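You operate a simulated robot arm through the tools that you are given. There is no shell and no other tool.

You are at the controls of a simulated robot arm. One attempt, no reset.

## Task
Let the air off the tested tank, free it and stand it on the mat that the screen calls for.
Fine: GOOD goes on the good mat, LEAK on the rework mat, in its middle and lined up with it; shut the vent again.

The check looks at the end state, three seconds after you hand in, the way a careful person would. Anything else that was tipped, shoved, dropped, spilled or broken makes it a failure.

## Robot
A 6-joint arm with a two-finger gripper, fixed in place. Base frame: the origin is at the foot of the arm, x ahead of it, y to its left, z up; the work surface is at about z = 0.8. Units: m, rad, N and s.
Its first joint turns from -2.897 to 2.897 rad. Payload 3.43 kg.
The tool frame sits at the grasp point between the pads (the TCP): z along the fingers, y along the line on which they close. The tips reach 0.02 m beyond it. The gripper opens to 0.19 m. The gripper's body begins 0.248 m behind the TCP.
Orientation is that of the tool frame in the base frame, as [roll, pitch, yaw] about the fixed x, y, z axes, in that order (R = Rz(yaw) Ry(pitch) Rx(roll)). With the fingers straight down and closing along the base's y, the tool's x points along the base's -x, its y along +y and its z along -z.

## Interface
- The arm moves only by the tool servo_tool. Its argument "increments" is a list of rows, each a list of 7 numbers: the finger opening in m, from 0 to 0.19, then the shift along the base's x, y, z in m, then the turn, a rotation vector about the base's x, y, z in rad. In form: [[fingers, tx, ty, tz, rx, ry, rz], ...]. A call has 1 to 20 rows; each row shifts and turns the commanded pose from where the row before left it. Each row takes 0.2 s and may step no farther than 0.05 m and 0.15 rad from the row before; otherwise, or with a gripper value out of range, the whole call is refused. Where a pose cannot be reached the arm comes as near as it can. A force on the tool above 40 N (or 10 N above the force at the start of the call, whichever is more), or a blocked arm, ends the call early, and 0.2 s more pass. The fingers move at their own pace (about 0.153 m/s each) and stop on an object; they squeeze with about 22 N. The grip force told is the motor's: it shows also when the fingers shut on nothing. Time passes only in rows, and 0.2 s behind the last, so rows that do not move let the fingers close. The reply holds the time, the measured pose of the TCP, the force on the tool along the base axes, the opening and the grip force, in the units named above and with some noise, with the torque about the TCP (base axes, N m) and any sound that the robot's microphone picked up.
- Cameras (640 x 400 px; columns grow to the right, rows downward): "scene" is fixed at [0.0445, -0.5099, 1.6826]; the picture's right is [0.09, -1.00, 0.00], its down [-0.68, -0.06, -0.73] and it looks along [0.73, 0.07, -0.68] (base axes); focal length 310 px, centre (320, 200). "wrist" rides on the gripper at [0.07, -0.008, -0.288] in the tool frame; the picture's right is [0.12, 0.99, 0.00], its down [-0.96, 0.12, -0.25] and it looks along [-0.24, 0.03, 0.97] (tool axes); focal length 261 px, centre (320, 200). There is no depth. A picture from a camera that has moved, and an enlarged one, comes with that camera's place and axes in the base frame and with its lens. The place of the scene camera against the robot may be out by one fixed shift of up to 0.025 m in any direction.
- camera(camera): a new picture of that camera. No time passes.
- raise_lower(by): slides the trunk up (or, below 0, down) by that many m; the arm rides with it, the base frame stays. It gives what a move gives, with no picture.
- zoom(camera, box): a new picture of the part [left, top, right, bottom] of that camera's present view, enlarged. No time passes.
- hand_in(): hands the job in; it is judged then, once.

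Nothing tells you positions but the pictures and the camera data. Unless the task says otherwise, let go and move clear before handing in.

The tools are called by a JSON object that holds its "name" and its "arguments". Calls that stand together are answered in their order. servo_tool: Moves the arm, as the interface text tells. Its arguments: {"type":"object","properties":{"increments":{"type":"array","items":{"type":"array","items":{"type":"number"}}}},"required":["increments"]} The other tools are called the same way: raise_lower (by) slides the trunk up or down; camera (camera) takes a picture; zoom (camera, box) takes an enlarged picture of a part of a camera's view; hand_in () hands the job in.

At the start:

```text
time: 0.0
position: [0.6775, -0.2928, 1.3165]
ee_rot: [3.142, 0.001, -3.141]
contact_force: [-0.1, 0.0, -0.8]
wrist_torque: [-0.05, -0.02, 0.03]
finger_gap: 0.1901
grip_force: 0.0
trunk travel left (down, up): [-0.375, 0.065]
```

scene: 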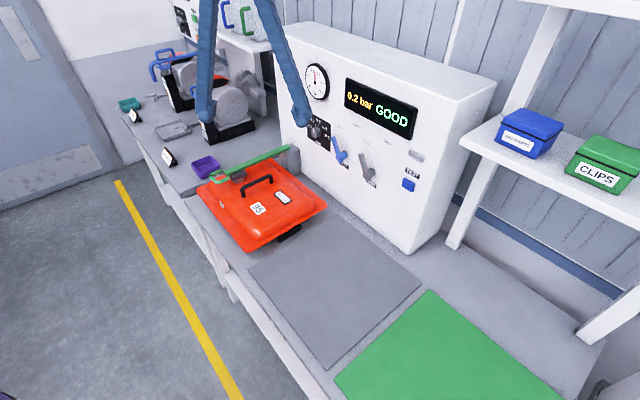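
wrist: 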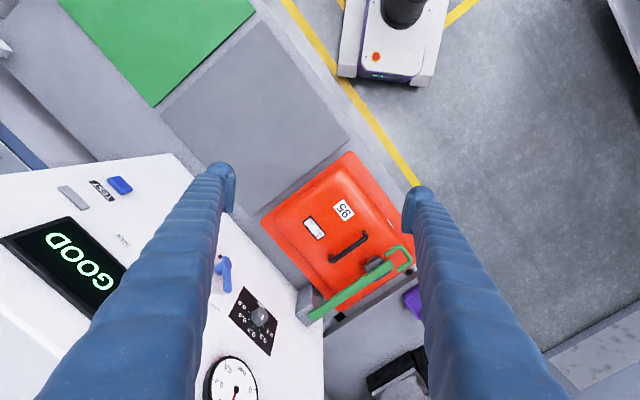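

I see a test bench with an orange tank, a green clamp arm over it, a panel with gauge, a screen reading "0.2 bar GOOD", and a blue and a grey lever; there is a grey mat and a green mat. I'll look closer before moving.

{"name": "zoom", "arguments": {"camera": "scene", "box": [290, 50, 450, 210]}}

{"name": "zoom", "arguments": {"camera": "scene", "box": [180, 130, 340, 260]}}

{"name": "zoom", "arguments": {"camera": "wrist", "box": [200, 140, 440, 340]}}

{"name": "zoom", "arguments": {"camera": "wrist", "box": [0, 140, 330, 400]}}

{"name": "zoom", "arguments": {"camera": "scene", "box": [100, 30, 300, 200]}}

{"name": "zoom", "arguments": {"camera": "scene", "box": [220, 220, 600, 400]}}

```text
2.50 times, centred on (370, 130) of scene
camera zoom: at [0.0445, -0.5099, 1.6826], right [0.09, -1.0, 0.0], down [-0.68, -0.06, -0.73], along [0.73, 0.07, -0.68], focal length 775 px, centre (195, 375)
```

zoom: 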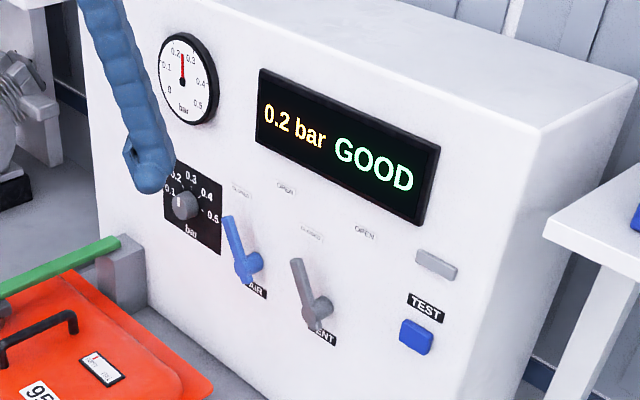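

```text
3.08 times, centred on (260, 195) of scene
camera zoom: at [0.0445, -0.5099, 1.6826], right [0.09, -1.0, 0.0], down [-0.68, -0.06, -0.73], along [0.73, 0.07, -0.68], focal length 954 px, centre (505, 215)
```

zoom: 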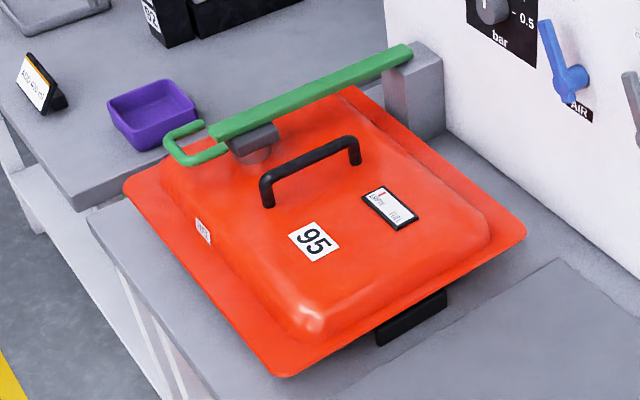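

```text
2.00 times, centred on (320, 240) of wrist
camera zoom: at [0.6064, -0.3016, 1.6053], right [-0.12, 0.99, 0.0], down [0.96, 0.12, 0.25], along [0.24, 0.03, -0.97], focal length 521 px, centre (320, 120)
```

zoom: 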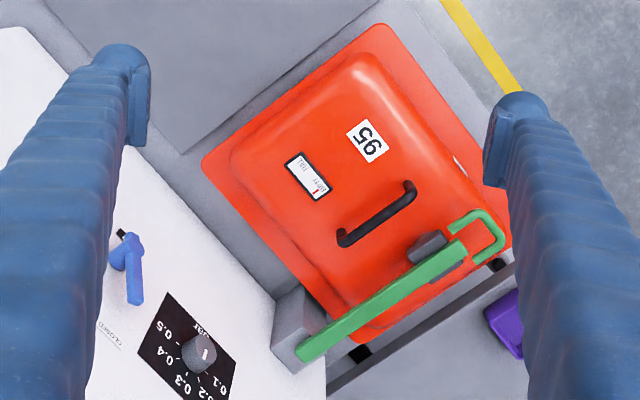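

```text
1.54 times, centred on (165, 270) of wrist
camera zoom: at [0.6064, -0.3016, 1.6053], right [-0.12, 0.99, 0.0], down [0.96, 0.12, 0.25], along [0.24, 0.03, -0.97], focal length 401 px, centre (558, 92)
```

zoom: 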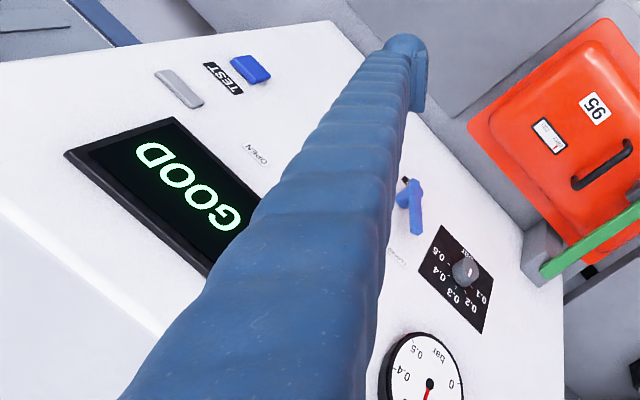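

```text
2.35 times, centred on (200, 115) of scene
camera zoom: at [0.0445, -0.5099, 1.6826], right [0.09, -1.0, 0.0], down [-0.68, -0.06, -0.73], along [0.73, 0.07, -0.68], focal length 730 px, centre (602, 400)
```

zoom: 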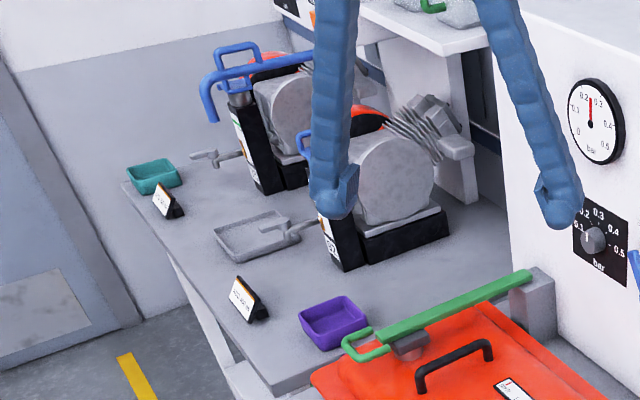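

```text
1.68 times, centred on (410, 310) of scene
camera zoom: at [0.0445, -0.5099, 1.6826], right [0.09, -1.0, 0.0], down [-0.68, -0.06, -0.73], along [0.73, 0.07, -0.68], focal length 522 px, centre (168, 15)
```

zoom: 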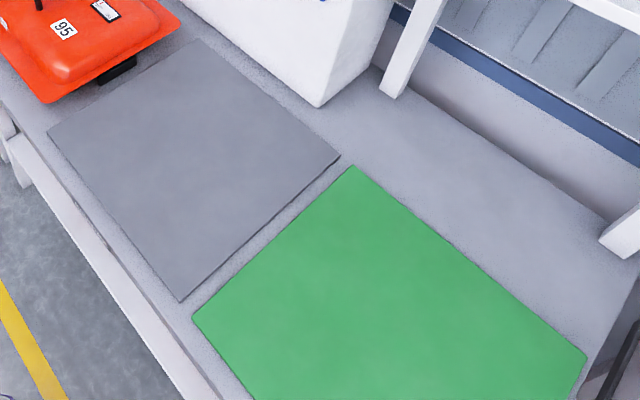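

The screen says GOOD at 0.2 bar. Both levers (AIR blue, VENT grey) seem to point to CLOSED. The bench runs at about 45° in the base frame; the tank is near (0.89, -0.19), the grey mat is centred near (0.62, -0.50) and the green one near (0.32, -0.81). I'll turn the tool to line up with the bench and take better views.

{"name": "servo_tool", "arguments": {"increments": [[0.19, 0, 0, 0, 0, 0, -0.1309], [0.19, 0, 0, 0, 0, 0, -0.1309], [0.19, 0, 0, 0, 0, 0, -0.1309], [0.19, 0, 0, 0, 0, 0, -0.1309], [0.19, 0, 0, 0, 0, 0, -0.1309], [0.19, 0, 0, 0, 0, 0, -0.1309]]}}

{"name": "camera", "arguments": {"camera": "wrist"}}

{"name": "camera", "arguments": {"camera": "scene"}}

```text
time: 1.4
position: [0.6775, -0.2927, 1.317]
ee_rot: [-3.141, 0.0, 2.355]
contact_force: [0.2, 0.4, -1.0]
wrist_torque: [0.0, -0.01, 0.03]
finger_gap: 0.1902
grip_force: 0.0
trunk travel left (down, up): [-0.375, 0.065]
```

```text
taken
camera wrist: at [0.6211, -0.2491, 1.6058], right [0.62, 0.79, 0.0], down [0.76, -0.6, 0.25], along [0.19, -0.15, -0.97], focal length 261 px, centre (320, 200)
```

wrist: 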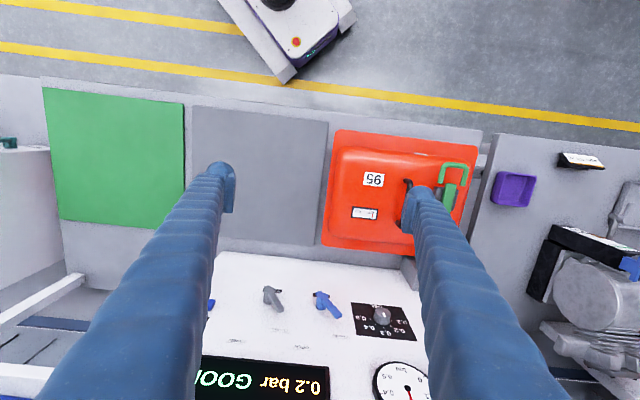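

```text
taken
```

scene: 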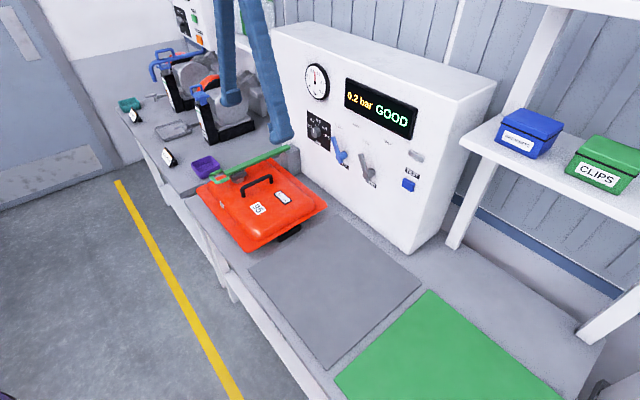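

The overview now shows the bench: green mat, grey mat, the tank under the clamp, and the panel. I'll zoom in for labels and details.

{"name": "zoom", "arguments": {"camera": "wrist", "box": [0, 60, 240, 260]}}

{"name": "zoom", "arguments": {"camera": "wrist", "box": [300, 110, 500, 270]}}

{"name": "zoom", "arguments": {"camera": "wrist", "box": [190, 240, 450, 400]}}

{"name": "zoom", "arguments": {"camera": "wrist", "box": [180, 80, 350, 260]}}

```text
2.00 times, centred on (120, 160) of wrist
camera zoom: at [0.6211, -0.2491, 1.6058], right [0.62, 0.79, 0.0], down [0.76, -0.6, 0.25], along [0.19, -0.15, -0.97], focal length 521 px, centre (720, 280)
```

zoom: 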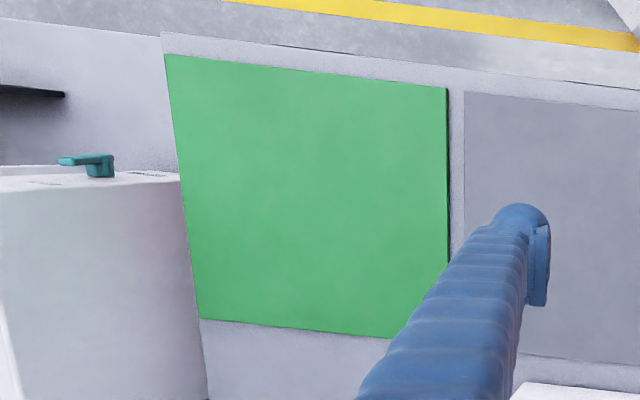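

```text
2.50 times, centred on (400, 190) of wrist
camera zoom: at [0.6211, -0.2491, 1.6058], right [0.62, 0.79, 0.0], down [0.76, -0.6, 0.25], along [0.19, -0.15, -0.97], focal length 652 px, centre (120, 225)
```

zoom: 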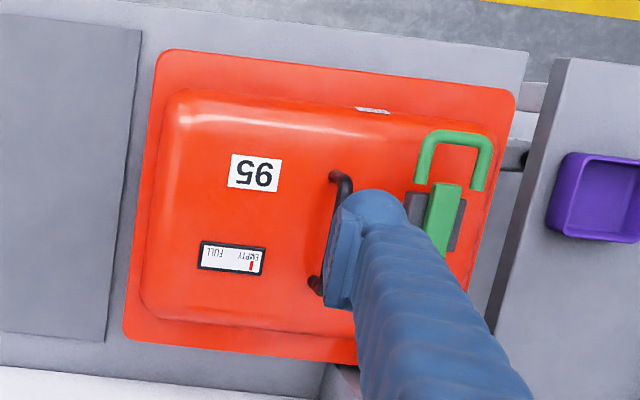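

```text
2.46 times, centred on (320, 320) of wrist
camera zoom: at [0.6211, -0.2491, 1.6058], right [0.62, 0.79, 0.0], down [0.76, -0.6, 0.25], along [0.19, -0.15, -0.97], focal length 642 px, centre (320, -95)
```

zoom: 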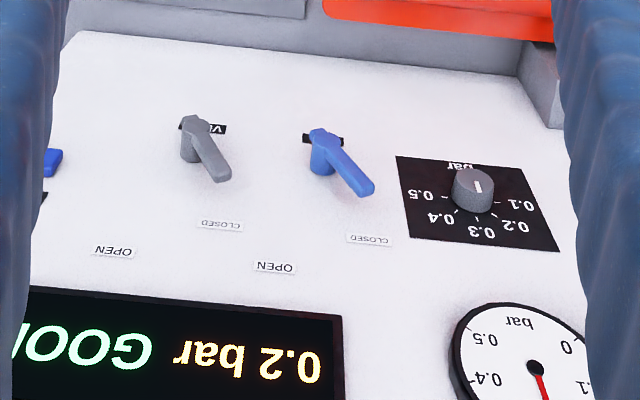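

```text
2.22 times, centred on (265, 170) of wrist
camera zoom: at [0.6211, -0.2491, 1.6058], right [0.62, 0.79, 0.0], down [0.76, -0.6, 0.25], along [0.19, -0.15, -0.97], focal length 579 px, centre (442, 267)
```

zoom: 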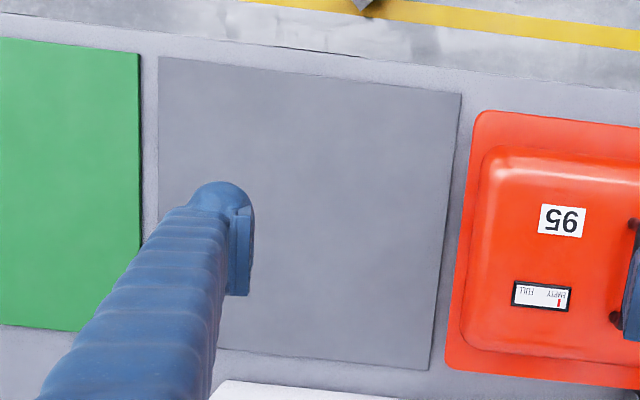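

The green mat (centre about s=-0.345, n=0.783 in bench axes) matches the green GOOD. Both levers are at CLOSED. I'll tilt the tool toward the panel to view the vent lever from the front and locate it exactly.

{"name": "servo_tool", "arguments": {"increments": [[0.19, 0.0019, -0.01155, -0.018, -0.09256, -0.09256, 0], [0.19, 0.0019, -0.01155, -0.018, -0.09256, -0.09256, 0], [0.19, 0.0019, -0.01155, -0.018, -0.09256, -0.09256, 0], [0.19, 0.0019, -0.01155, -0.018, -0.09256, -0.09256, 0], [0.19, 0.0019, -0.01155, -0.018, -0.09256, -0.09256, 0], [0.19, 0.0019, -0.01155, -0.018, -0.09256, -0.09256, 0]]}}

{"name": "camera", "arguments": {"camera": "wrist"}}

{"name": "camera", "arguments": {"camera": "scene"}}

```text
time: 3.0
position: [0.6467, -0.3615, 1.2118]
ee_rot: [3.137, 0.607, 2.197]
contact_force: [0.1, 0.8, 0.8]
wrist_torque: [-0.02, -0.02, 0.02]
finger_gap: 0.19
grip_force: 0.0
out of reach, approached as far as the arm can: row 5, 6
trunk travel left (down, up): [-0.375, 0.065]
stopped in row 6: the arm was blocked; the commanded pose is now the measured one
```

```text
taken
camera wrist: at [0.5085, -0.1881, 1.4086], right [0.74, 0.66, -0.06], down [0.47, -0.46, 0.75], along [0.47, -0.59, -0.66], focal length 261 px, centre (320, 200)
```

wrist: 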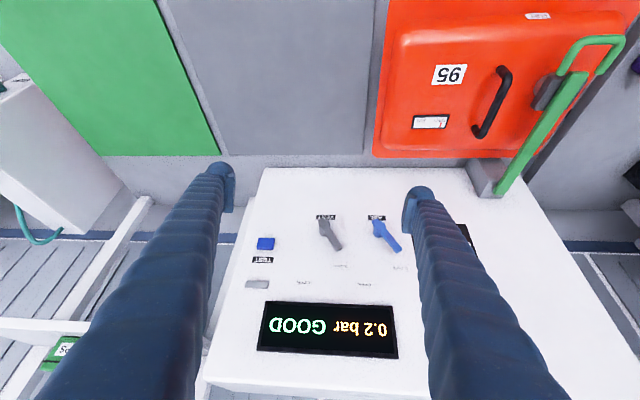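

```text
taken
```

scene: 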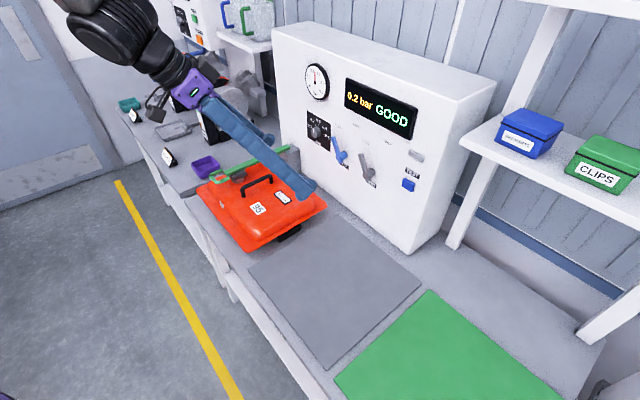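

The arm reached its limit at about 35° tilt at this height. Lowering the trunk should put the shoulder lower and let the tool point forward more; I'll lower it a bit and then extend and tilt.

{"name": "raise_lower", "arguments": {"by": -0.15}}

{"name": "servo_tool", "arguments": {"increments": [[0.19, 0, 0, 0.02, -0.05, -0.05, 0], [0.19, 0.01, -0.01, 0.02, -0.05, -0.05, 0], [0.19, 0.015, -0.015, 0.02, -0.08, -0.08, 0], [0.19, 0.015, -0.015, 0.01, -0.08, -0.08, 0], [0.19, 0.015, -0.015, 0.01, -0.08, -0.08, 0]]}}

{"name": "camera", "arguments": {"camera": "wrist"}}

{"name": "camera", "arguments": {"camera": "scene"}}

```text
time: 4.8
position: [0.6467, -0.3624, 1.0607]
ee_rot: [3.136, 0.605, 2.198]
contact_force: [-0.2, -0.2, 0.1]
wrist_torque: [0.04, -0.01, -0.03]
finger_gap: 0.1901
grip_force: 0.1
trunk travel left (down, up): [-0.225, 0.215]
```

```text
time: 6.0
position: [0.7039, -0.4164, 1.1411]
ee_rot: [2.99, 1.076, 2.088]
contact_force: [0.2, -1.5, 1.0]
wrist_torque: [-0.04, 0.0, -0.02]
finger_gap: 0.19
grip_force: 0.2
trunk travel left (down, up): [-0.225, 0.215]
```

```text
taken
camera wrist: at [0.5192, -0.1964, 1.2148], right [0.76, 0.65, -0.03], down [0.18, -0.16, 0.97], along [0.62, -0.75, -0.24], focal length 261 px, centre (320, 200)
```

wrist: 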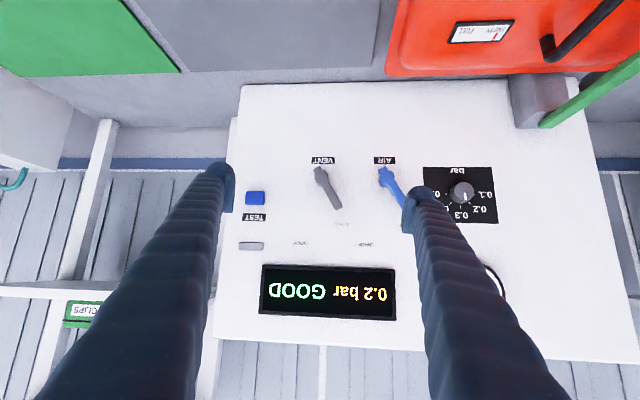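

```text
taken
```

scene: 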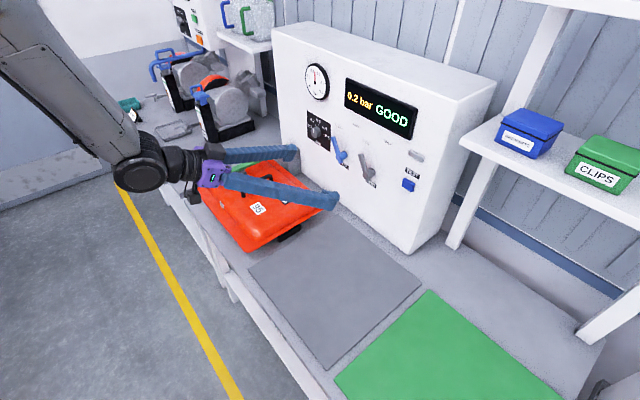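

The tool now points well toward the panel. I'll zoom on the levers.

{"name": "zoom", "arguments": {"camera": "wrist", "box": [230, 130, 430, 270]}}

{"name": "zoom", "arguments": {"camera": "wrist", "box": [380, 0, 640, 160]}}

{"name": "zoom", "arguments": {"camera": "scene", "box": [290, 100, 430, 220]}}

```text
2.86 times, centred on (330, 200) of wrist
camera zoom: at [0.5192, -0.1964, 1.2148], right [0.76, 0.65, -0.03], down [0.18, -0.16, 0.97], along [0.62, -0.75, -0.24], focal length 745 px, centre (291, 200)
```

zoom: 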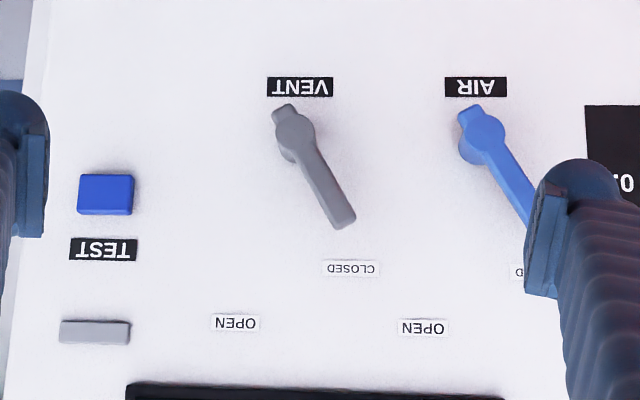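

```text
2.46 times, centred on (510, 80) of wrist
camera zoom: at [0.5192, -0.1964, 1.2148], right [0.76, 0.65, -0.03], down [0.18, -0.16, 0.97], along [0.62, -0.75, -0.24], focal length 642 px, centre (-148, 495)
```

zoom: 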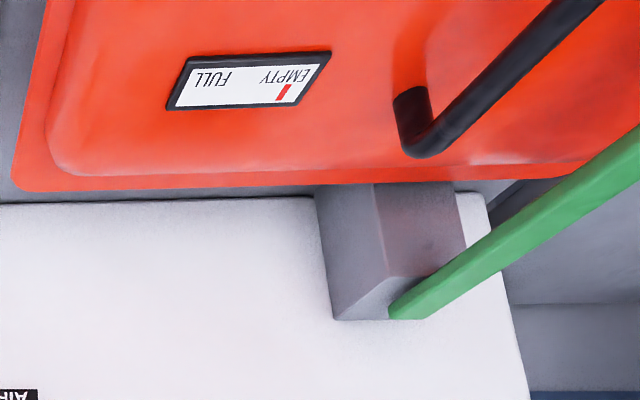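

```text
3.33 times, centred on (360, 160) of scene
camera zoom: at [0.0445, -0.5099, 1.6826], right [0.09, -1.0, 0.0], down [-0.68, -0.06, -0.73], along [0.73, 0.07, -0.68], focal length 1034 px, centre (187, 333)
```

zoom: 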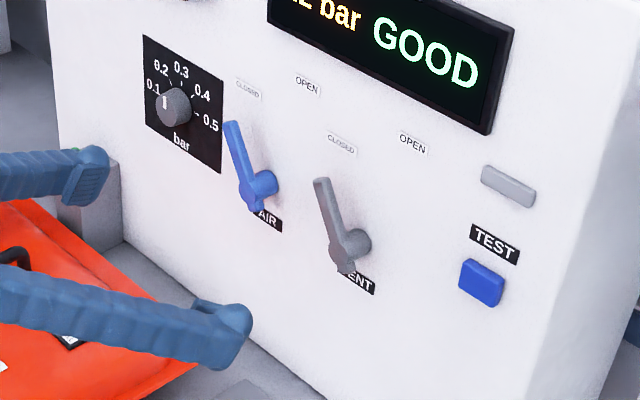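

The vent lever's hub is at about s=0.187, n=0.99, z=1.05 and its tip at (s=0.217, z=1.11), pointing to CLOSED; OPEN lies on the other side, about 50° away. I'll square the tool up, narrow the fingers, and bring them in front of the lever before straddling it.

{"name": "servo_tool", "arguments": {"increments": [[0.06, 0, 0, -0.005, -0.0255, 0.0255, 0.067], [0.06, 0, 0, -0.005, -0.0255, 0.0255, 0.067], [0.06, 0.01, -0.01, -0.01, -0.0707, -0.0707, 0], [0.06, 0.01, -0.01, -0.01, -0.0707, -0.0707, 0], [0.06, 0.01, -0.01, -0.01, 0, 0, 0]]}}

{"name": "camera", "arguments": {"camera": "wrist"}}

{"name": "camera", "arguments": {"camera": "scene"}}

```text
time: 7.2
position: [0.7791, -0.4456, 1.1557]
ee_rot: [-3.074, 1.273, 2.411]
contact_force: [-0.3, 1.3, 0.7]
wrist_torque: [0.01, 0.03, 0.0]
finger_gap: 0.0601
grip_force: 0.2
out of reach, approached as far as the arm can: row 3, 4, 5
trunk travel left (down, up): [-0.225, 0.215]
```

```text
taken
camera wrist: at [0.5663, -0.2405, 1.1736], right [0.68, 0.72, -0.13], down [0.13, 0.06, 0.99], along [0.72, -0.69, -0.05], focal length 261 px, centre (320, 200)
```

wrist: 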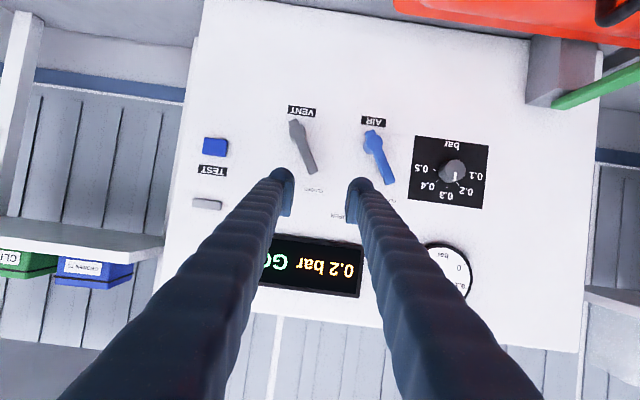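

```text
taken
```

scene: 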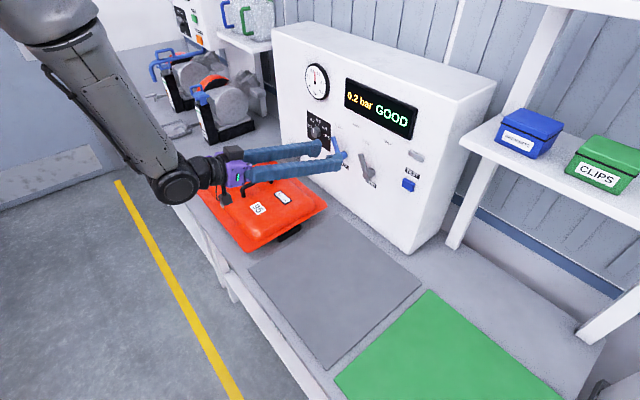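

The tool is now well aligned (fingers closing along the bench, 17° below horizontal) but at its reach limit in pitch. I'll lower the trunk further so the lever height is comfortable.

{"name": "raise_lower", "arguments": {"by": -0.09}}

{"name": "servo_tool", "arguments": {"increments": [[0.06, 0, 0, 0.005, 0, 0, 0], [0.06, -0.011, -0.011, 0.005, 0, 0, 0], [0.06, -0.011, -0.011, 0.005, 0, 0, 0]]}}

{"name": "camera", "arguments": {"camera": "wrist"}}

{"name": "zoom", "arguments": {"camera": "scene", "box": [230, 60, 450, 240]}}

```text
time: 8.4
position: [0.7789, -0.4458, 1.0662]
ee_rot: [-3.072, 1.272, 2.413]
contact_force: [-0.2, -0.4, -0.5]
wrist_torque: [0.02, 0.0, 0.02]
finger_gap: 0.0601
grip_force: 0.0
trunk travel left (down, up): [-0.135, 0.305]
```

```text
time: 9.2
position: [0.7561, -0.4686, 1.0811]
ee_rot: [-3.059, 1.268, 2.423]
contact_force: [0.8, -0.2, 0.6]
wrist_torque: [-0.01, -0.01, 0.01]
finger_gap: 0.0598
grip_force: 0.1
trunk travel left (down, up): [-0.135, 0.305]
```

```text
taken
camera wrist: at [0.5441, -0.262, 1.0997], right [0.68, 0.72, -0.14], down [0.13, 0.06, 0.99], along [0.72, -0.69, -0.05], focal length 261 px, centre (320, 200)
```

wrist: 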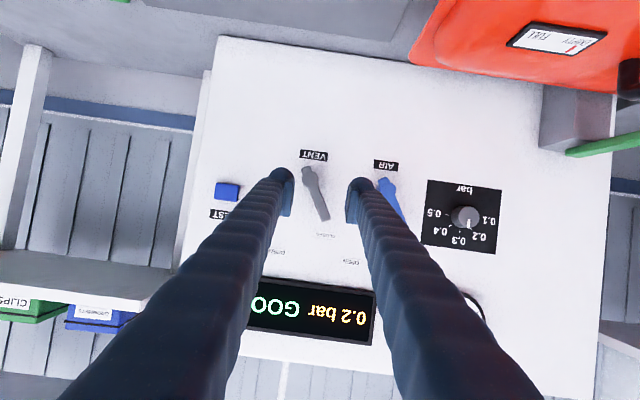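

```text
2.22 times, centred on (340, 150) of scene
camera zoom: at [0.0445, -0.5099, 1.6826], right [0.09, -1.0, 0.0], down [-0.68, -0.06, -0.73], along [0.73, 0.07, -0.68], focal length 689 px, centre (276, 311)
```

zoom: 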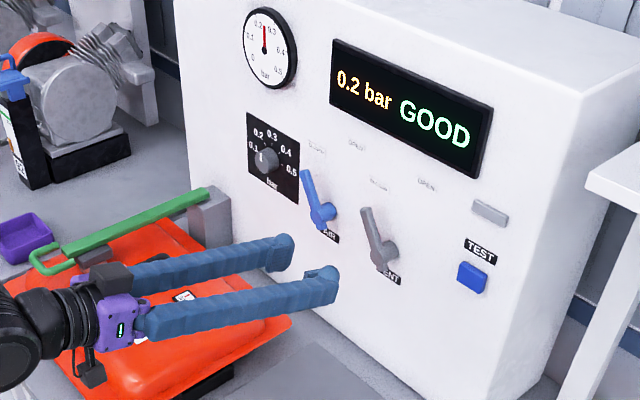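

The fingers sit just in front of and around the lever. I'll advance along the panel normal to straddle it.

{"name": "servo_tool", "arguments": {"increments": [[0.06, 0.01517, -0.01407, 0.00233, 0, 0, 0], [0.06, 0.01517, -0.01407, 0.00233, 0, 0, 0], [0.06, 0.01517, -0.01407, 0.00233, 0, 0, 0], [0.06, 0.01517, -0.01407, 0.00233, 0, 0, 0], [0.06, 0.01517, -0.01407, 0.00233, 0, 0, 0], [0.06, 0.01517, -0.01407, 0.00233, 0, 0, 0]]}}

{"name": "camera", "arguments": {"camera": "wrist"}}

{"name": "zoom", "arguments": {"camera": "scene", "box": [290, 60, 450, 220]}}

```text
time: 10.6
position: [0.8494, -0.552, 1.095]
ee_rot: [-3.071, 1.274, 2.41]
contact_force: [0.3, 1.3, -1.0]
wrist_torque: [-0.02, -0.04, 0.0]
finger_gap: 0.0603
grip_force: 0.2
trunk travel left (down, up): [-0.135, 0.305]
```

```text
taken
camera wrist: at [0.6364, -0.3461, 1.112], right [0.68, 0.72, -0.13], down [0.13, 0.06, 0.99], along [0.72, -0.69, -0.05], focal length 261 px, centre (320, 200)
```

wrist: 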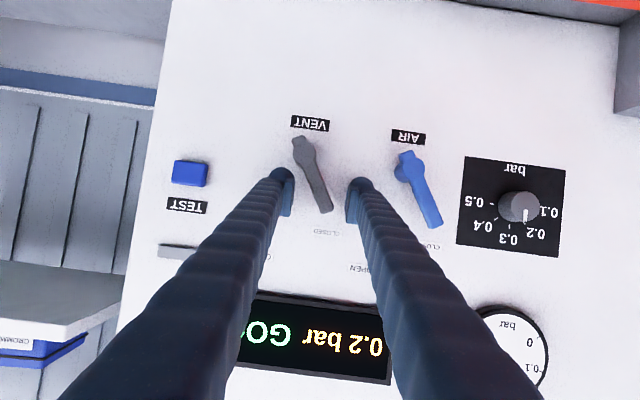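

```text
2.50 times, centred on (370, 140) of scene
camera zoom: at [0.0445, -0.5099, 1.6826], right [0.09, -1.0, 0.0], down [-0.68, -0.06, -0.73], along [0.73, 0.07, -0.68], focal length 775 px, centre (195, 350)
```

zoom: 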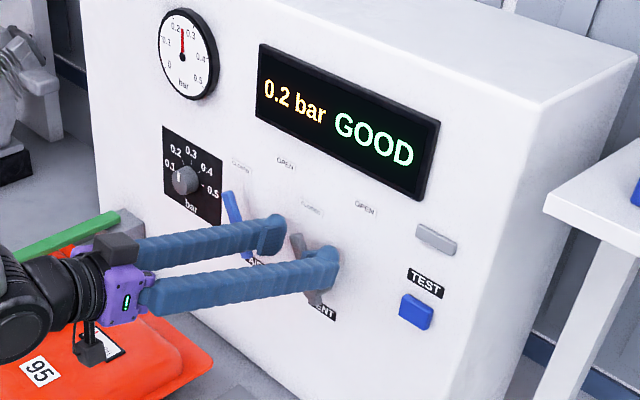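

The fingers straddle the vent lever without contact. I'll push it toward OPEN (to the right, -s) in small steps and watch force and gauge.

{"name": "servo_tool", "arguments": {"increments": [[0.05, -0.00566, -0.00566, 0, 0, 0, 0], [0.05, -0.00566, -0.00566, 0, 0, 0, 0], [0.05, -0.00566, -0.00566, 0, 0, 0, 0], [0.05, -0.00566, -0.00566, 0, 0, 0, 0], [0.05, -0.00566, -0.00566, 0, 0, 0, 0]]}}

{"name": "zoom", "arguments": {"camera": "wrist", "box": [220, 80, 460, 280]}}

{"name": "zoom", "arguments": {"camera": "scene", "box": [290, 60, 450, 220]}}

```text
time: 11.8
position: [0.8202, -0.5815, 1.0957]
ee_rot: [-3.07, 1.27, 2.415]
contact_force: [0.2, -0.4, 0.0]
wrist_torque: [-0.01, -0.04, 0.01]
finger_gap: 0.0504
grip_force: 0.7
trunk travel left (down, up): [-0.135, 0.305]
```

```text
2.00 times, centred on (340, 180) of wrist
camera zoom: at [0.6071, -0.3746, 1.1122], right [0.68, 0.72, -0.13], down [0.13, 0.06, 0.99], along [0.72, -0.69, -0.05], focal length 521 px, centre (280, 240)
```

zoom: 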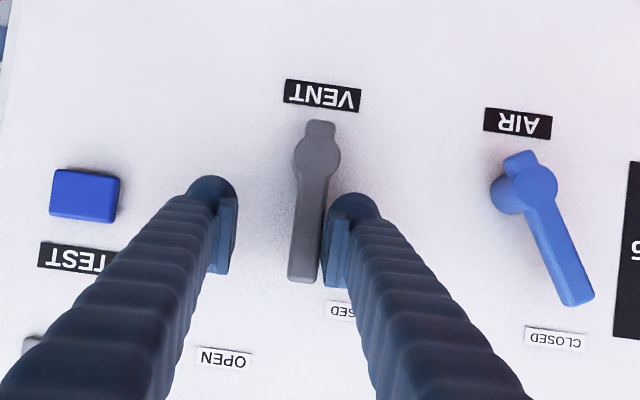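

```text
2.50 times, centred on (370, 140) of scene
camera zoom: at [0.0445, -0.5099, 1.6826], right [0.09, -1.0, 0.0], down [-0.68, -0.06, -0.73], along [0.73, 0.07, -0.68], focal length 775 px, centre (195, 350)
```

zoom: 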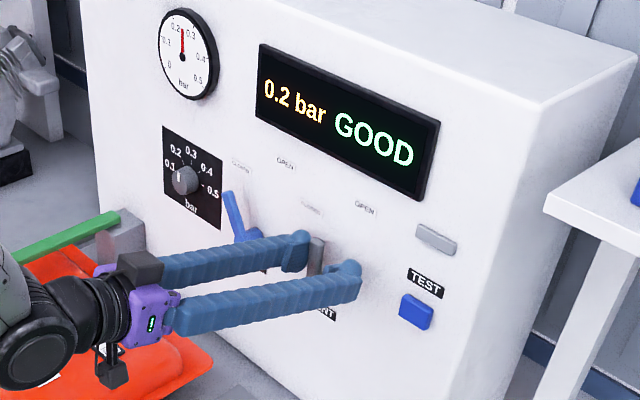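

The lever moves easily and is now nearly upright. I'll continue to OPEN.

{"name": "servo_tool", "arguments": {"increments": [[0.05, -0.00566, -0.00566, 0, 0, 0, 0], [0.05, -0.00566, -0.00566, 0, 0, 0, 0], [0.05, -0.00566, -0.00566, 0, 0, 0, 0], [0.05, -0.00354, -0.00354, 0, 0, 0, 0]]}}

{"name": "zoom", "arguments": {"camera": "wrist", "box": [220, 80, 460, 280]}}

{"name": "zoom", "arguments": {"camera": "scene", "box": [290, 60, 450, 220]}}

```text
time: 12.8
position: [0.8016, -0.5977, 1.0971]
ee_rot: [-3.063, 1.274, 2.422]
contact_force: [14.1, 19.5, 4.8]
wrist_torque: [0.46, -0.43, 0.25]
finger_gap: 0.0637
grip_force: 12.5
trunk travel left (down, up): [-0.135, 0.305]
```

```text
2.00 times, centred on (340, 180) of wrist
camera zoom: at [0.5879, -0.3934, 1.1134], right [0.68, 0.72, -0.14], down [0.13, 0.07, 0.99], along [0.72, -0.69, -0.05], focal length 521 px, centre (280, 240)
```

zoom: 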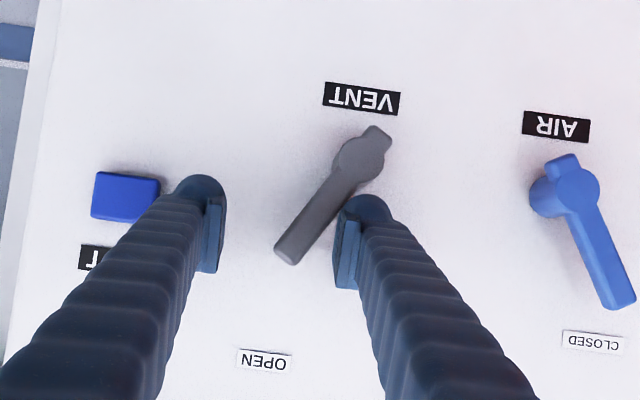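

```text
2.50 times, centred on (370, 140) of scene
camera zoom: at [0.0445, -0.5099, 1.6826], right [0.09, -1.0, 0.0], down [-0.68, -0.06, -0.73], along [0.73, 0.07, -0.68], focal length 775 px, centre (195, 350)
```

zoom: 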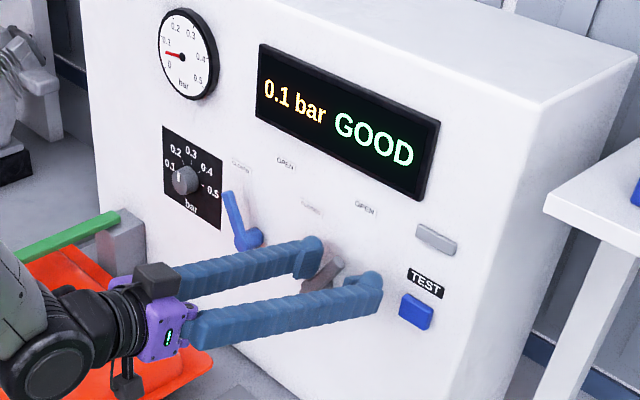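

The lever is at its OPEN stop and the gauge is falling (0.1 bar). I'll back off slightly and wait for the pressure to reach zero.

{"name": "servo_tool", "arguments": {"increments": [[0.07, 0.006, 0.006, 0, 0, 0, 0], [0.07, 0.002, 0.002, 0, 0, 0, 0], [0.07, 0, 0, 0, 0, 0, 0], [0.07, 0, 0, 0, 0, 0, 0], [0.07, 0, 0, 0, 0, 0, 0], [0.07, 0, 0, 0, 0, 0, 0]]}}

{"name": "zoom", "arguments": {"camera": "wrist", "box": [220, 80, 460, 280]}}

{"name": "zoom", "arguments": {"camera": "scene", "box": [290, 60, 450, 220]}}

```text
time: 14.2
position: [0.8066, -0.5939, 1.0937]
ee_rot: [-3.072, 1.272, 2.411]
contact_force: [0.1, -0.6, 0.1]
wrist_torque: [0.01, -0.02, 0.0]
finger_gap: 0.0698
grip_force: 0.0
trunk travel left (down, up): [-0.135, 0.305]
```

```text
2.00 times, centred on (340, 180) of wrist
camera zoom: at [0.594, -0.3879, 1.1125], right [0.68, 0.72, -0.13], down [0.13, 0.06, 0.99], along [0.72, -0.69, -0.05], focal length 521 px, centre (280, 240)
```

zoom: 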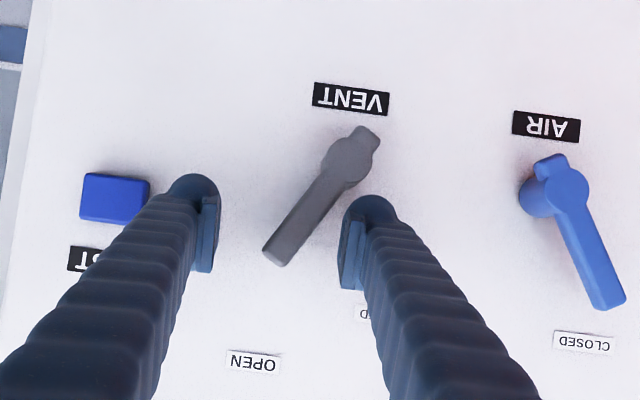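

```text
2.50 times, centred on (370, 140) of scene
camera zoom: at [0.0445, -0.5099, 1.6826], right [0.09, -1.0, 0.0], down [-0.68, -0.06, -0.73], along [0.73, 0.07, -0.68], focal length 775 px, centre (195, 350)
```

zoom: 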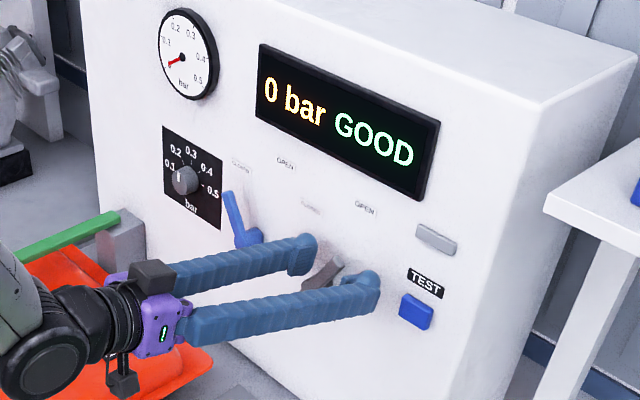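

The screen shows 0 bar and still GOOD. I'll wait a bit more for the needle to settle fully at zero.

{"name": "servo_tool", "arguments": {"increments": [[0.07, 0, 0, 0, 0, 0, 0], [0.07, 0, 0, 0, 0, 0, 0], [0.07, 0, 0, 0, 0, 0, 0], [0.07, 0, 0, 0, 0, 0, 0], [0.07, 0, 0, 0, 0, 0, 0], [0.07, 0, 0, 0, 0, 0, 0], [0.07, 0, 0, 0, 0, 0, 0], [0.07, 0, 0, 0, 0, 0, 0], [0.07, 0, 0, 0, 0, 0, 0], [0.07, 0, 0, 0, 0, 0, 0], [0.07, 0, 0, 0, 0, 0, 0], [0.07, 0, 0, 0, 0, 0, 0]]}}

{"name": "zoom", "arguments": {"camera": "scene", "box": [295, 50, 425, 150]}}

```text
time: 16.8
position: [0.8075, -0.5939, 1.0949]
ee_rot: [-3.071, 1.272, 2.412]
contact_force: [-0.4, 0.1, 0.0]
wrist_torque: [0.0, 0.0, 0.01]
finger_gap: 0.07
grip_force: 0.1
trunk travel left (down, up): [-0.135, 0.305]
```

```text
4.00 times, centred on (360, 100) of scene
camera zoom: at [0.0445, -0.5099, 1.6826], right [0.09, -1.0, 0.0], down [-0.68, -0.06, -0.73], along [0.73, 0.07, -0.68], focal length 1240 px, centre (160, 600)
```

zoom: 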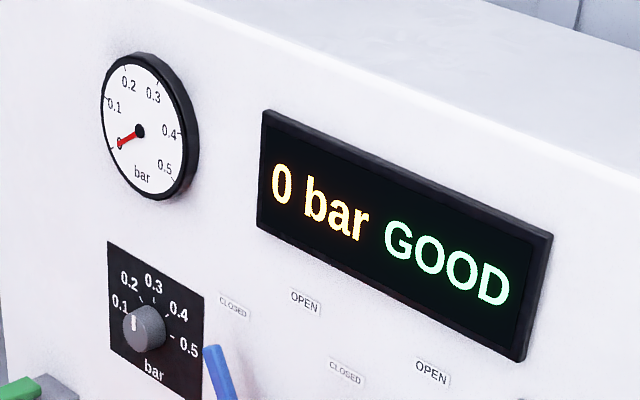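

Pressure is fully off. Since the AIR valve is closed and I'm at the lever, I'll shut the vent now and watch that the gauge stays at zero.

{"name": "servo_tool", "arguments": {"increments": [[0.065, 0.00566, 0.00566, 0, 0, 0, 0], [0.06, 0.00566, 0.00566, 0, 0, 0, 0], [0.06, 0.00566, 0.00566, 0, 0, 0, 0], [0.06, 0.00566, 0.00566, 0, 0, 0, 0], [0.06, 0.00566, 0.00566, 0, 0, 0, 0], [0.06, 0.00566, 0.00566, 0, 0, 0, 0], [0.06, 0.00566, 0.00566, 0, 0, 0, 0], [0.06, 0.00566, 0.00566, 0, 0, 0, 0]]}}

{"name": "zoom", "arguments": {"camera": "wrist", "box": [220, 80, 460, 280]}}

{"name": "zoom", "arguments": {"camera": "scene", "box": [290, 60, 450, 220]}}

```text
time: 18.6
position: [0.8521, -0.5488, 1.0952]
ee_rot: [-3.071, 1.274, 2.412]
contact_force: [-1.4, 0.2, 0.5]
wrist_torque: [-0.02, -0.01, -0.03]
finger_gap: 0.0604
grip_force: 0.2
trunk travel left (down, up): [-0.135, 0.305]
```

```text
2.00 times, centred on (340, 180) of wrist
camera zoom: at [0.6397, -0.3423, 1.1128], right [0.68, 0.72, -0.13], down [0.13, 0.06, 0.99], along [0.72, -0.69, -0.05], focal length 521 px, centre (280, 240)
```

zoom: 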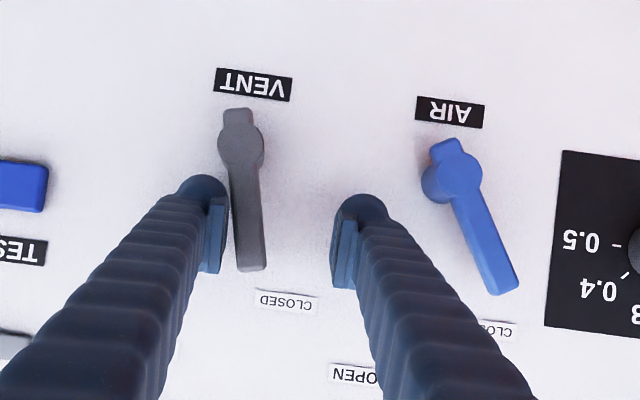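

```text
2.50 times, centred on (370, 140) of scene
camera zoom: at [0.0445, -0.5099, 1.6826], right [0.09, -1.0, 0.0], down [-0.68, -0.06, -0.73], along [0.73, 0.07, -0.68], focal length 775 px, centre (195, 350)
```

zoom: 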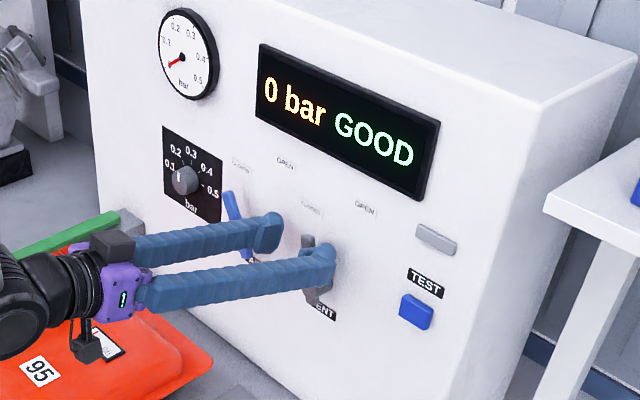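

Nearly closed; I'll narrow the fingers a bit and push the last few degrees to the CLOSED stop.

{"name": "servo_tool", "arguments": {"increments": [[0.05, 0.0035, 0.0035, 0, 0, 0, 0], [0.045, 0.0035, 0.0035, 0, 0, 0, 0], [0.045, 0.0028, 0.0028, 0, 0, 0, 0], [0.045, 0.0021, 0.0021, 0, 0, 0, 0]]}}

{"name": "zoom", "arguments": {"camera": "wrist", "box": [220, 80, 460, 280]}}

```text
time: 19.6
position: [0.8615, -0.5378, 1.0956]
ee_rot: [-3.08, 1.273, 2.402]
contact_force: [-20.2, -18.0, 6.9]
wrist_torque: [-0.6, 0.5, -0.25]
finger_gap: 0.061
grip_force: 14.2
trunk travel left (down, up): [-0.135, 0.305]
```

```text
2.00 times, centred on (340, 180) of wrist
camera zoom: at [0.6487, -0.3322, 1.1139], right [0.69, 0.72, -0.13], down [0.13, 0.06, 0.99], along [0.72, -0.7, -0.05], focal length 521 px, centre (280, 240)
```

zoom: 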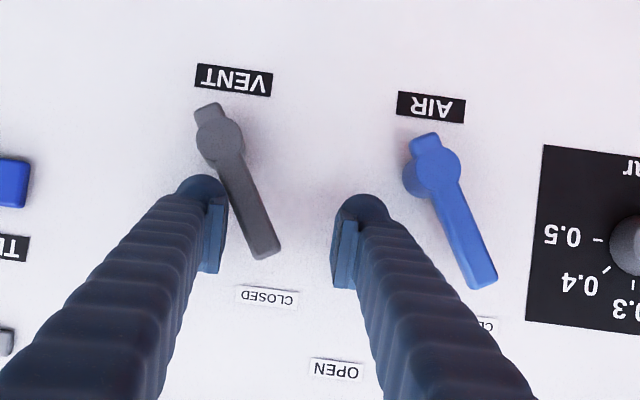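

The vent is back against its CLOSED stop, parallel with the AIR lever. I'll back off and retreat from the panel.

{"name": "servo_tool", "arguments": {"increments": [[0.06, -0.006, -0.006, 0, 0, 0, 0], [0.06, -0.001, -0.001, 0, 0, 0, 0], [0.06, -0.0177, 0.0177, 0, 0, 0, 0], [0.06, -0.0212, 0.0212, 0, 0, 0, 0], [0.06, -0.0212, 0.0212, 0.005, 0, 0, 0], [0.06, -0.0212, 0.0212, 0.01, 0, 0, 0], [0.06, -0.0212, 0.0212, 0.01, 0, 0, 0]]}}

{"name": "zoom", "arguments": {"camera": "scene", "box": [290, 50, 450, 210]}}

{"name": "camera", "arguments": {"camera": "wrist"}}

{"name": "camera", "arguments": {"camera": "scene"}}

```text
time: 21.2
position: [0.7553, -0.4395, 1.1227]
ee_rot: [-3.074, 1.274, 2.411]
contact_force: [-0.1, 0.6, 0.0]
wrist_torque: [-0.01, 0.02, -0.01]
finger_gap: 0.0604
grip_force: 0.1
trunk travel left (down, up): [-0.135, 0.305]
```

```text
2.50 times, centred on (370, 130) of scene
camera zoom: at [0.0445, -0.5099, 1.6826], right [0.09, -1.0, 0.0], down [-0.68, -0.06, -0.73], along [0.73, 0.07, -0.68], focal length 775 px, centre (195, 375)
```

zoom: 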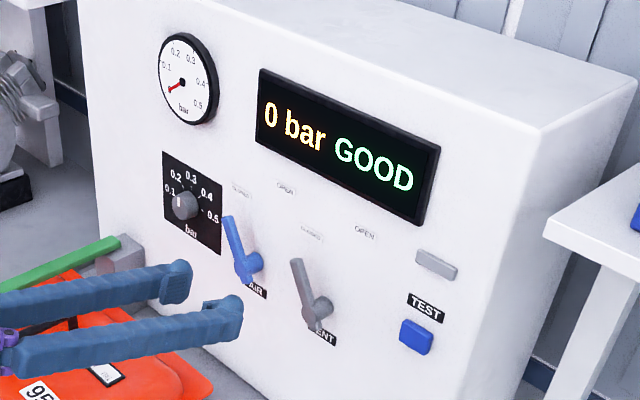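

```text
taken
camera wrist: at [0.5422, -0.2346, 1.1385], right [0.68, 0.72, -0.13], down [0.13, 0.06, 0.99], along [0.72, -0.69, -0.05], focal length 261 px, centre (320, 200)
```

wrist: 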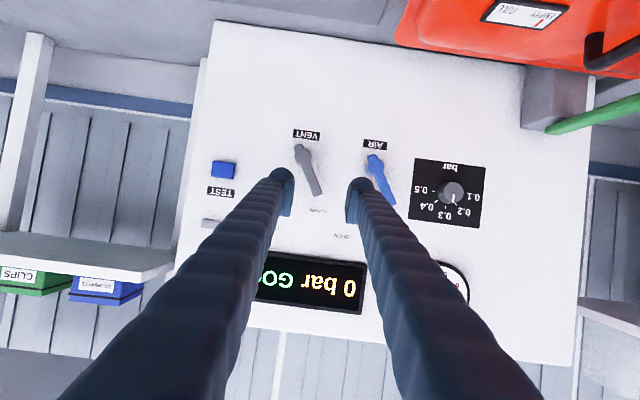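

```text
taken
```

scene: 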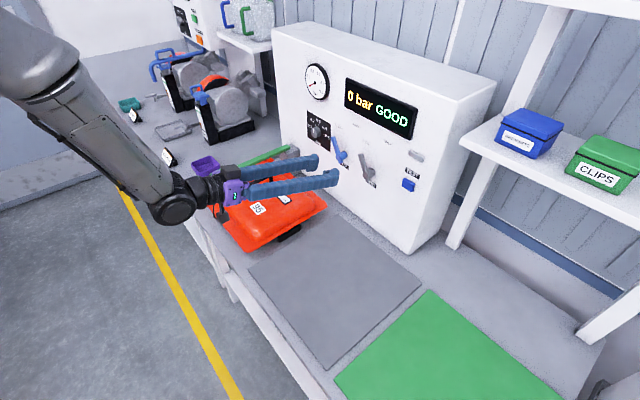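

Vent is shut, 0 bar, both levers at CLOSED. Next I need to inspect the clamp's hinge and handle: raise the trunk, swing over the tank at a safe height and look down at it.

{"name": "raise_lower", "arguments": {"by": 0.15}}

{"name": "servo_tool", "arguments": {"increments": [[0.1, -0.005, 0.005, 0, 0.0884, 0.0884, 0], [0.15, 0.0177, 0.0295, 0, 0.0884, 0.0884, 0], [0.19, 0.0177, 0.0295, 0, 0.0884, 0.0884, 0], [0.19, 0.0177, 0.0295, 0, 0.0884, 0.0884, 0], [0.19, 0.0177, 0.0295, 0, 0.0884, 0.0884, 0], [0.19, 0.0177, 0.0295, 0, 0.0884, 0.0884, 0]]}}

{"name": "camera", "arguments": {"camera": "wrist"}}

{"name": "camera", "arguments": {"camera": "scene"}}

```text
time: 22.9
position: [0.7553, -0.4407, 1.2706]
ee_rot: [-3.071, 1.272, 2.413]
contact_force: [-0.1, -0.6, 0.6]
wrist_torque: [-0.02, 0.02, -0.01]
finger_gap: 0.06
grip_force: 0.1
trunk travel left (down, up): [-0.285, 0.155]
```

```text
time: 24.6
position: [0.8437, -0.3285, 1.2926]
ee_rot: [-2.956, 0.597, 2.543]
contact_force: [0.4, 0.6, 0.7]
wrist_torque: [0.02, -0.03, 0.05]
finger_gap: 0.1898
grip_force: 0.1
trunk travel left (down, up): [-0.285, 0.155]
stopped in row 6: the arm was blocked; the commanded pose is now the measured one
```

```text
taken
camera wrist: at [0.6874, -0.1686, 1.4889], right [0.55, 0.8, -0.22], down [0.64, -0.25, 0.72], along [0.53, -0.54, -0.65], focal length 261 px, centre (320, 200)
```

wrist: 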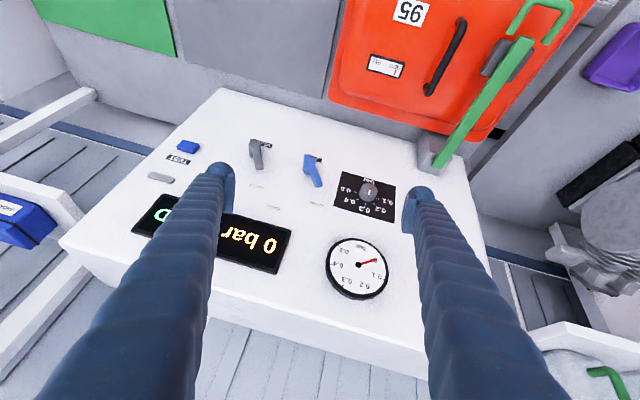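

```text
taken
```

scene: 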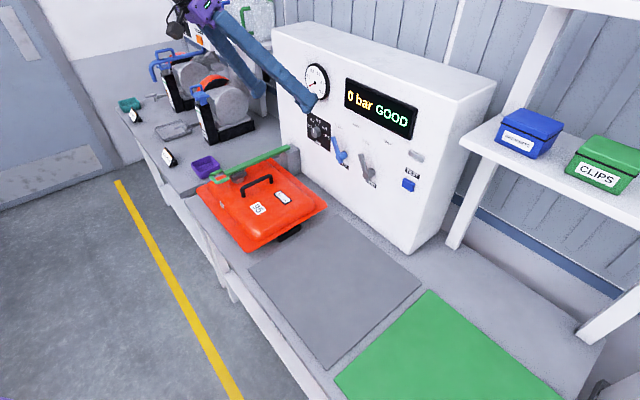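

The arm stopped at a joint limit with no contact force. The clamp and gauge are in view; I'll zoom in.

{"name": "zoom", "arguments": {"camera": "wrist", "box": [400, 0, 600, 190]}}

{"name": "zoom", "arguments": {"camera": "wrist", "box": [230, 130, 420, 310]}}

{"name": "zoom", "arguments": {"camera": "scene", "box": [190, 130, 310, 210]}}

{"name": "zoom", "arguments": {"camera": "scene", "box": [295, 50, 425, 150]}}

```text
2.11 times, centred on (500, 95) of wrist
camera zoom: at [0.6874, -0.1686, 1.4889], right [0.55, 0.8, -0.22], down [0.64, -0.25, 0.72], along [0.53, -0.54, -0.65], focal length 549 px, centre (-59, 421)
```

zoom: 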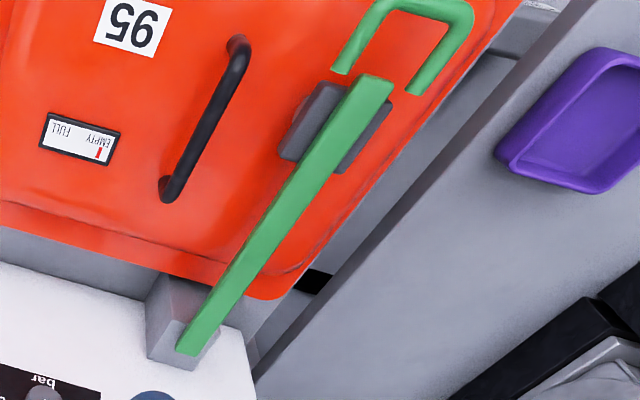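

```text
2.22 times, centred on (325, 220) of wrist
camera zoom: at [0.6874, -0.1686, 1.4889], right [0.55, 0.8, -0.22], down [0.64, -0.25, 0.72], along [0.53, -0.54, -0.65], focal length 579 px, centre (309, 156)
```

zoom: 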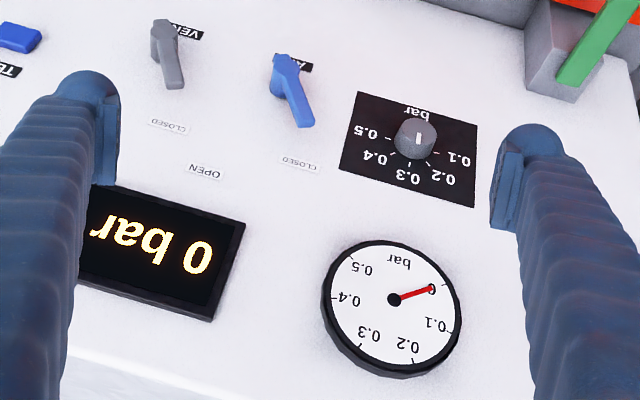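

```text
5.00 times, centred on (250, 170) of scene
camera zoom: at [0.0445, -0.5099, 1.6826], right [0.09, -1.0, 0.0], down [-0.68, -0.06, -0.73], along [0.73, 0.07, -0.68], focal length 1550 px, centre (670, 350)
```

zoom: 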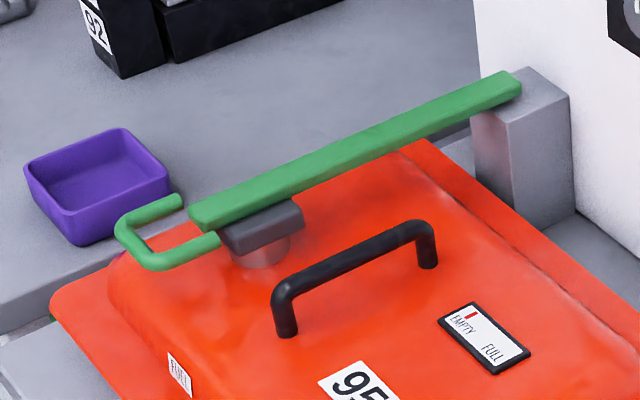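

```text
4.00 times, centred on (360, 100) of scene
camera zoom: at [0.0445, -0.5099, 1.6826], right [0.09, -1.0, 0.0], down [-0.68, -0.06, -0.73], along [0.73, 0.07, -0.68], focal length 1240 px, centre (160, 600)
```

zoom: 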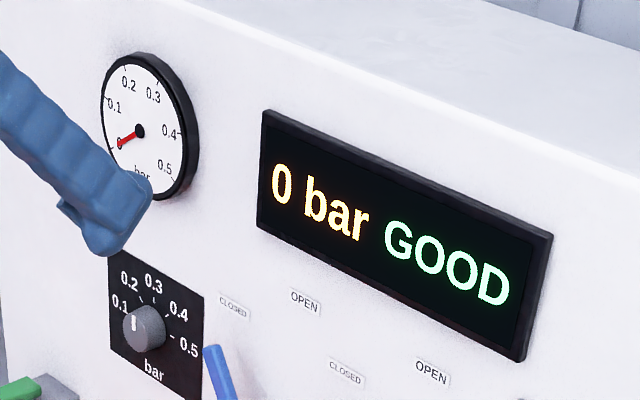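

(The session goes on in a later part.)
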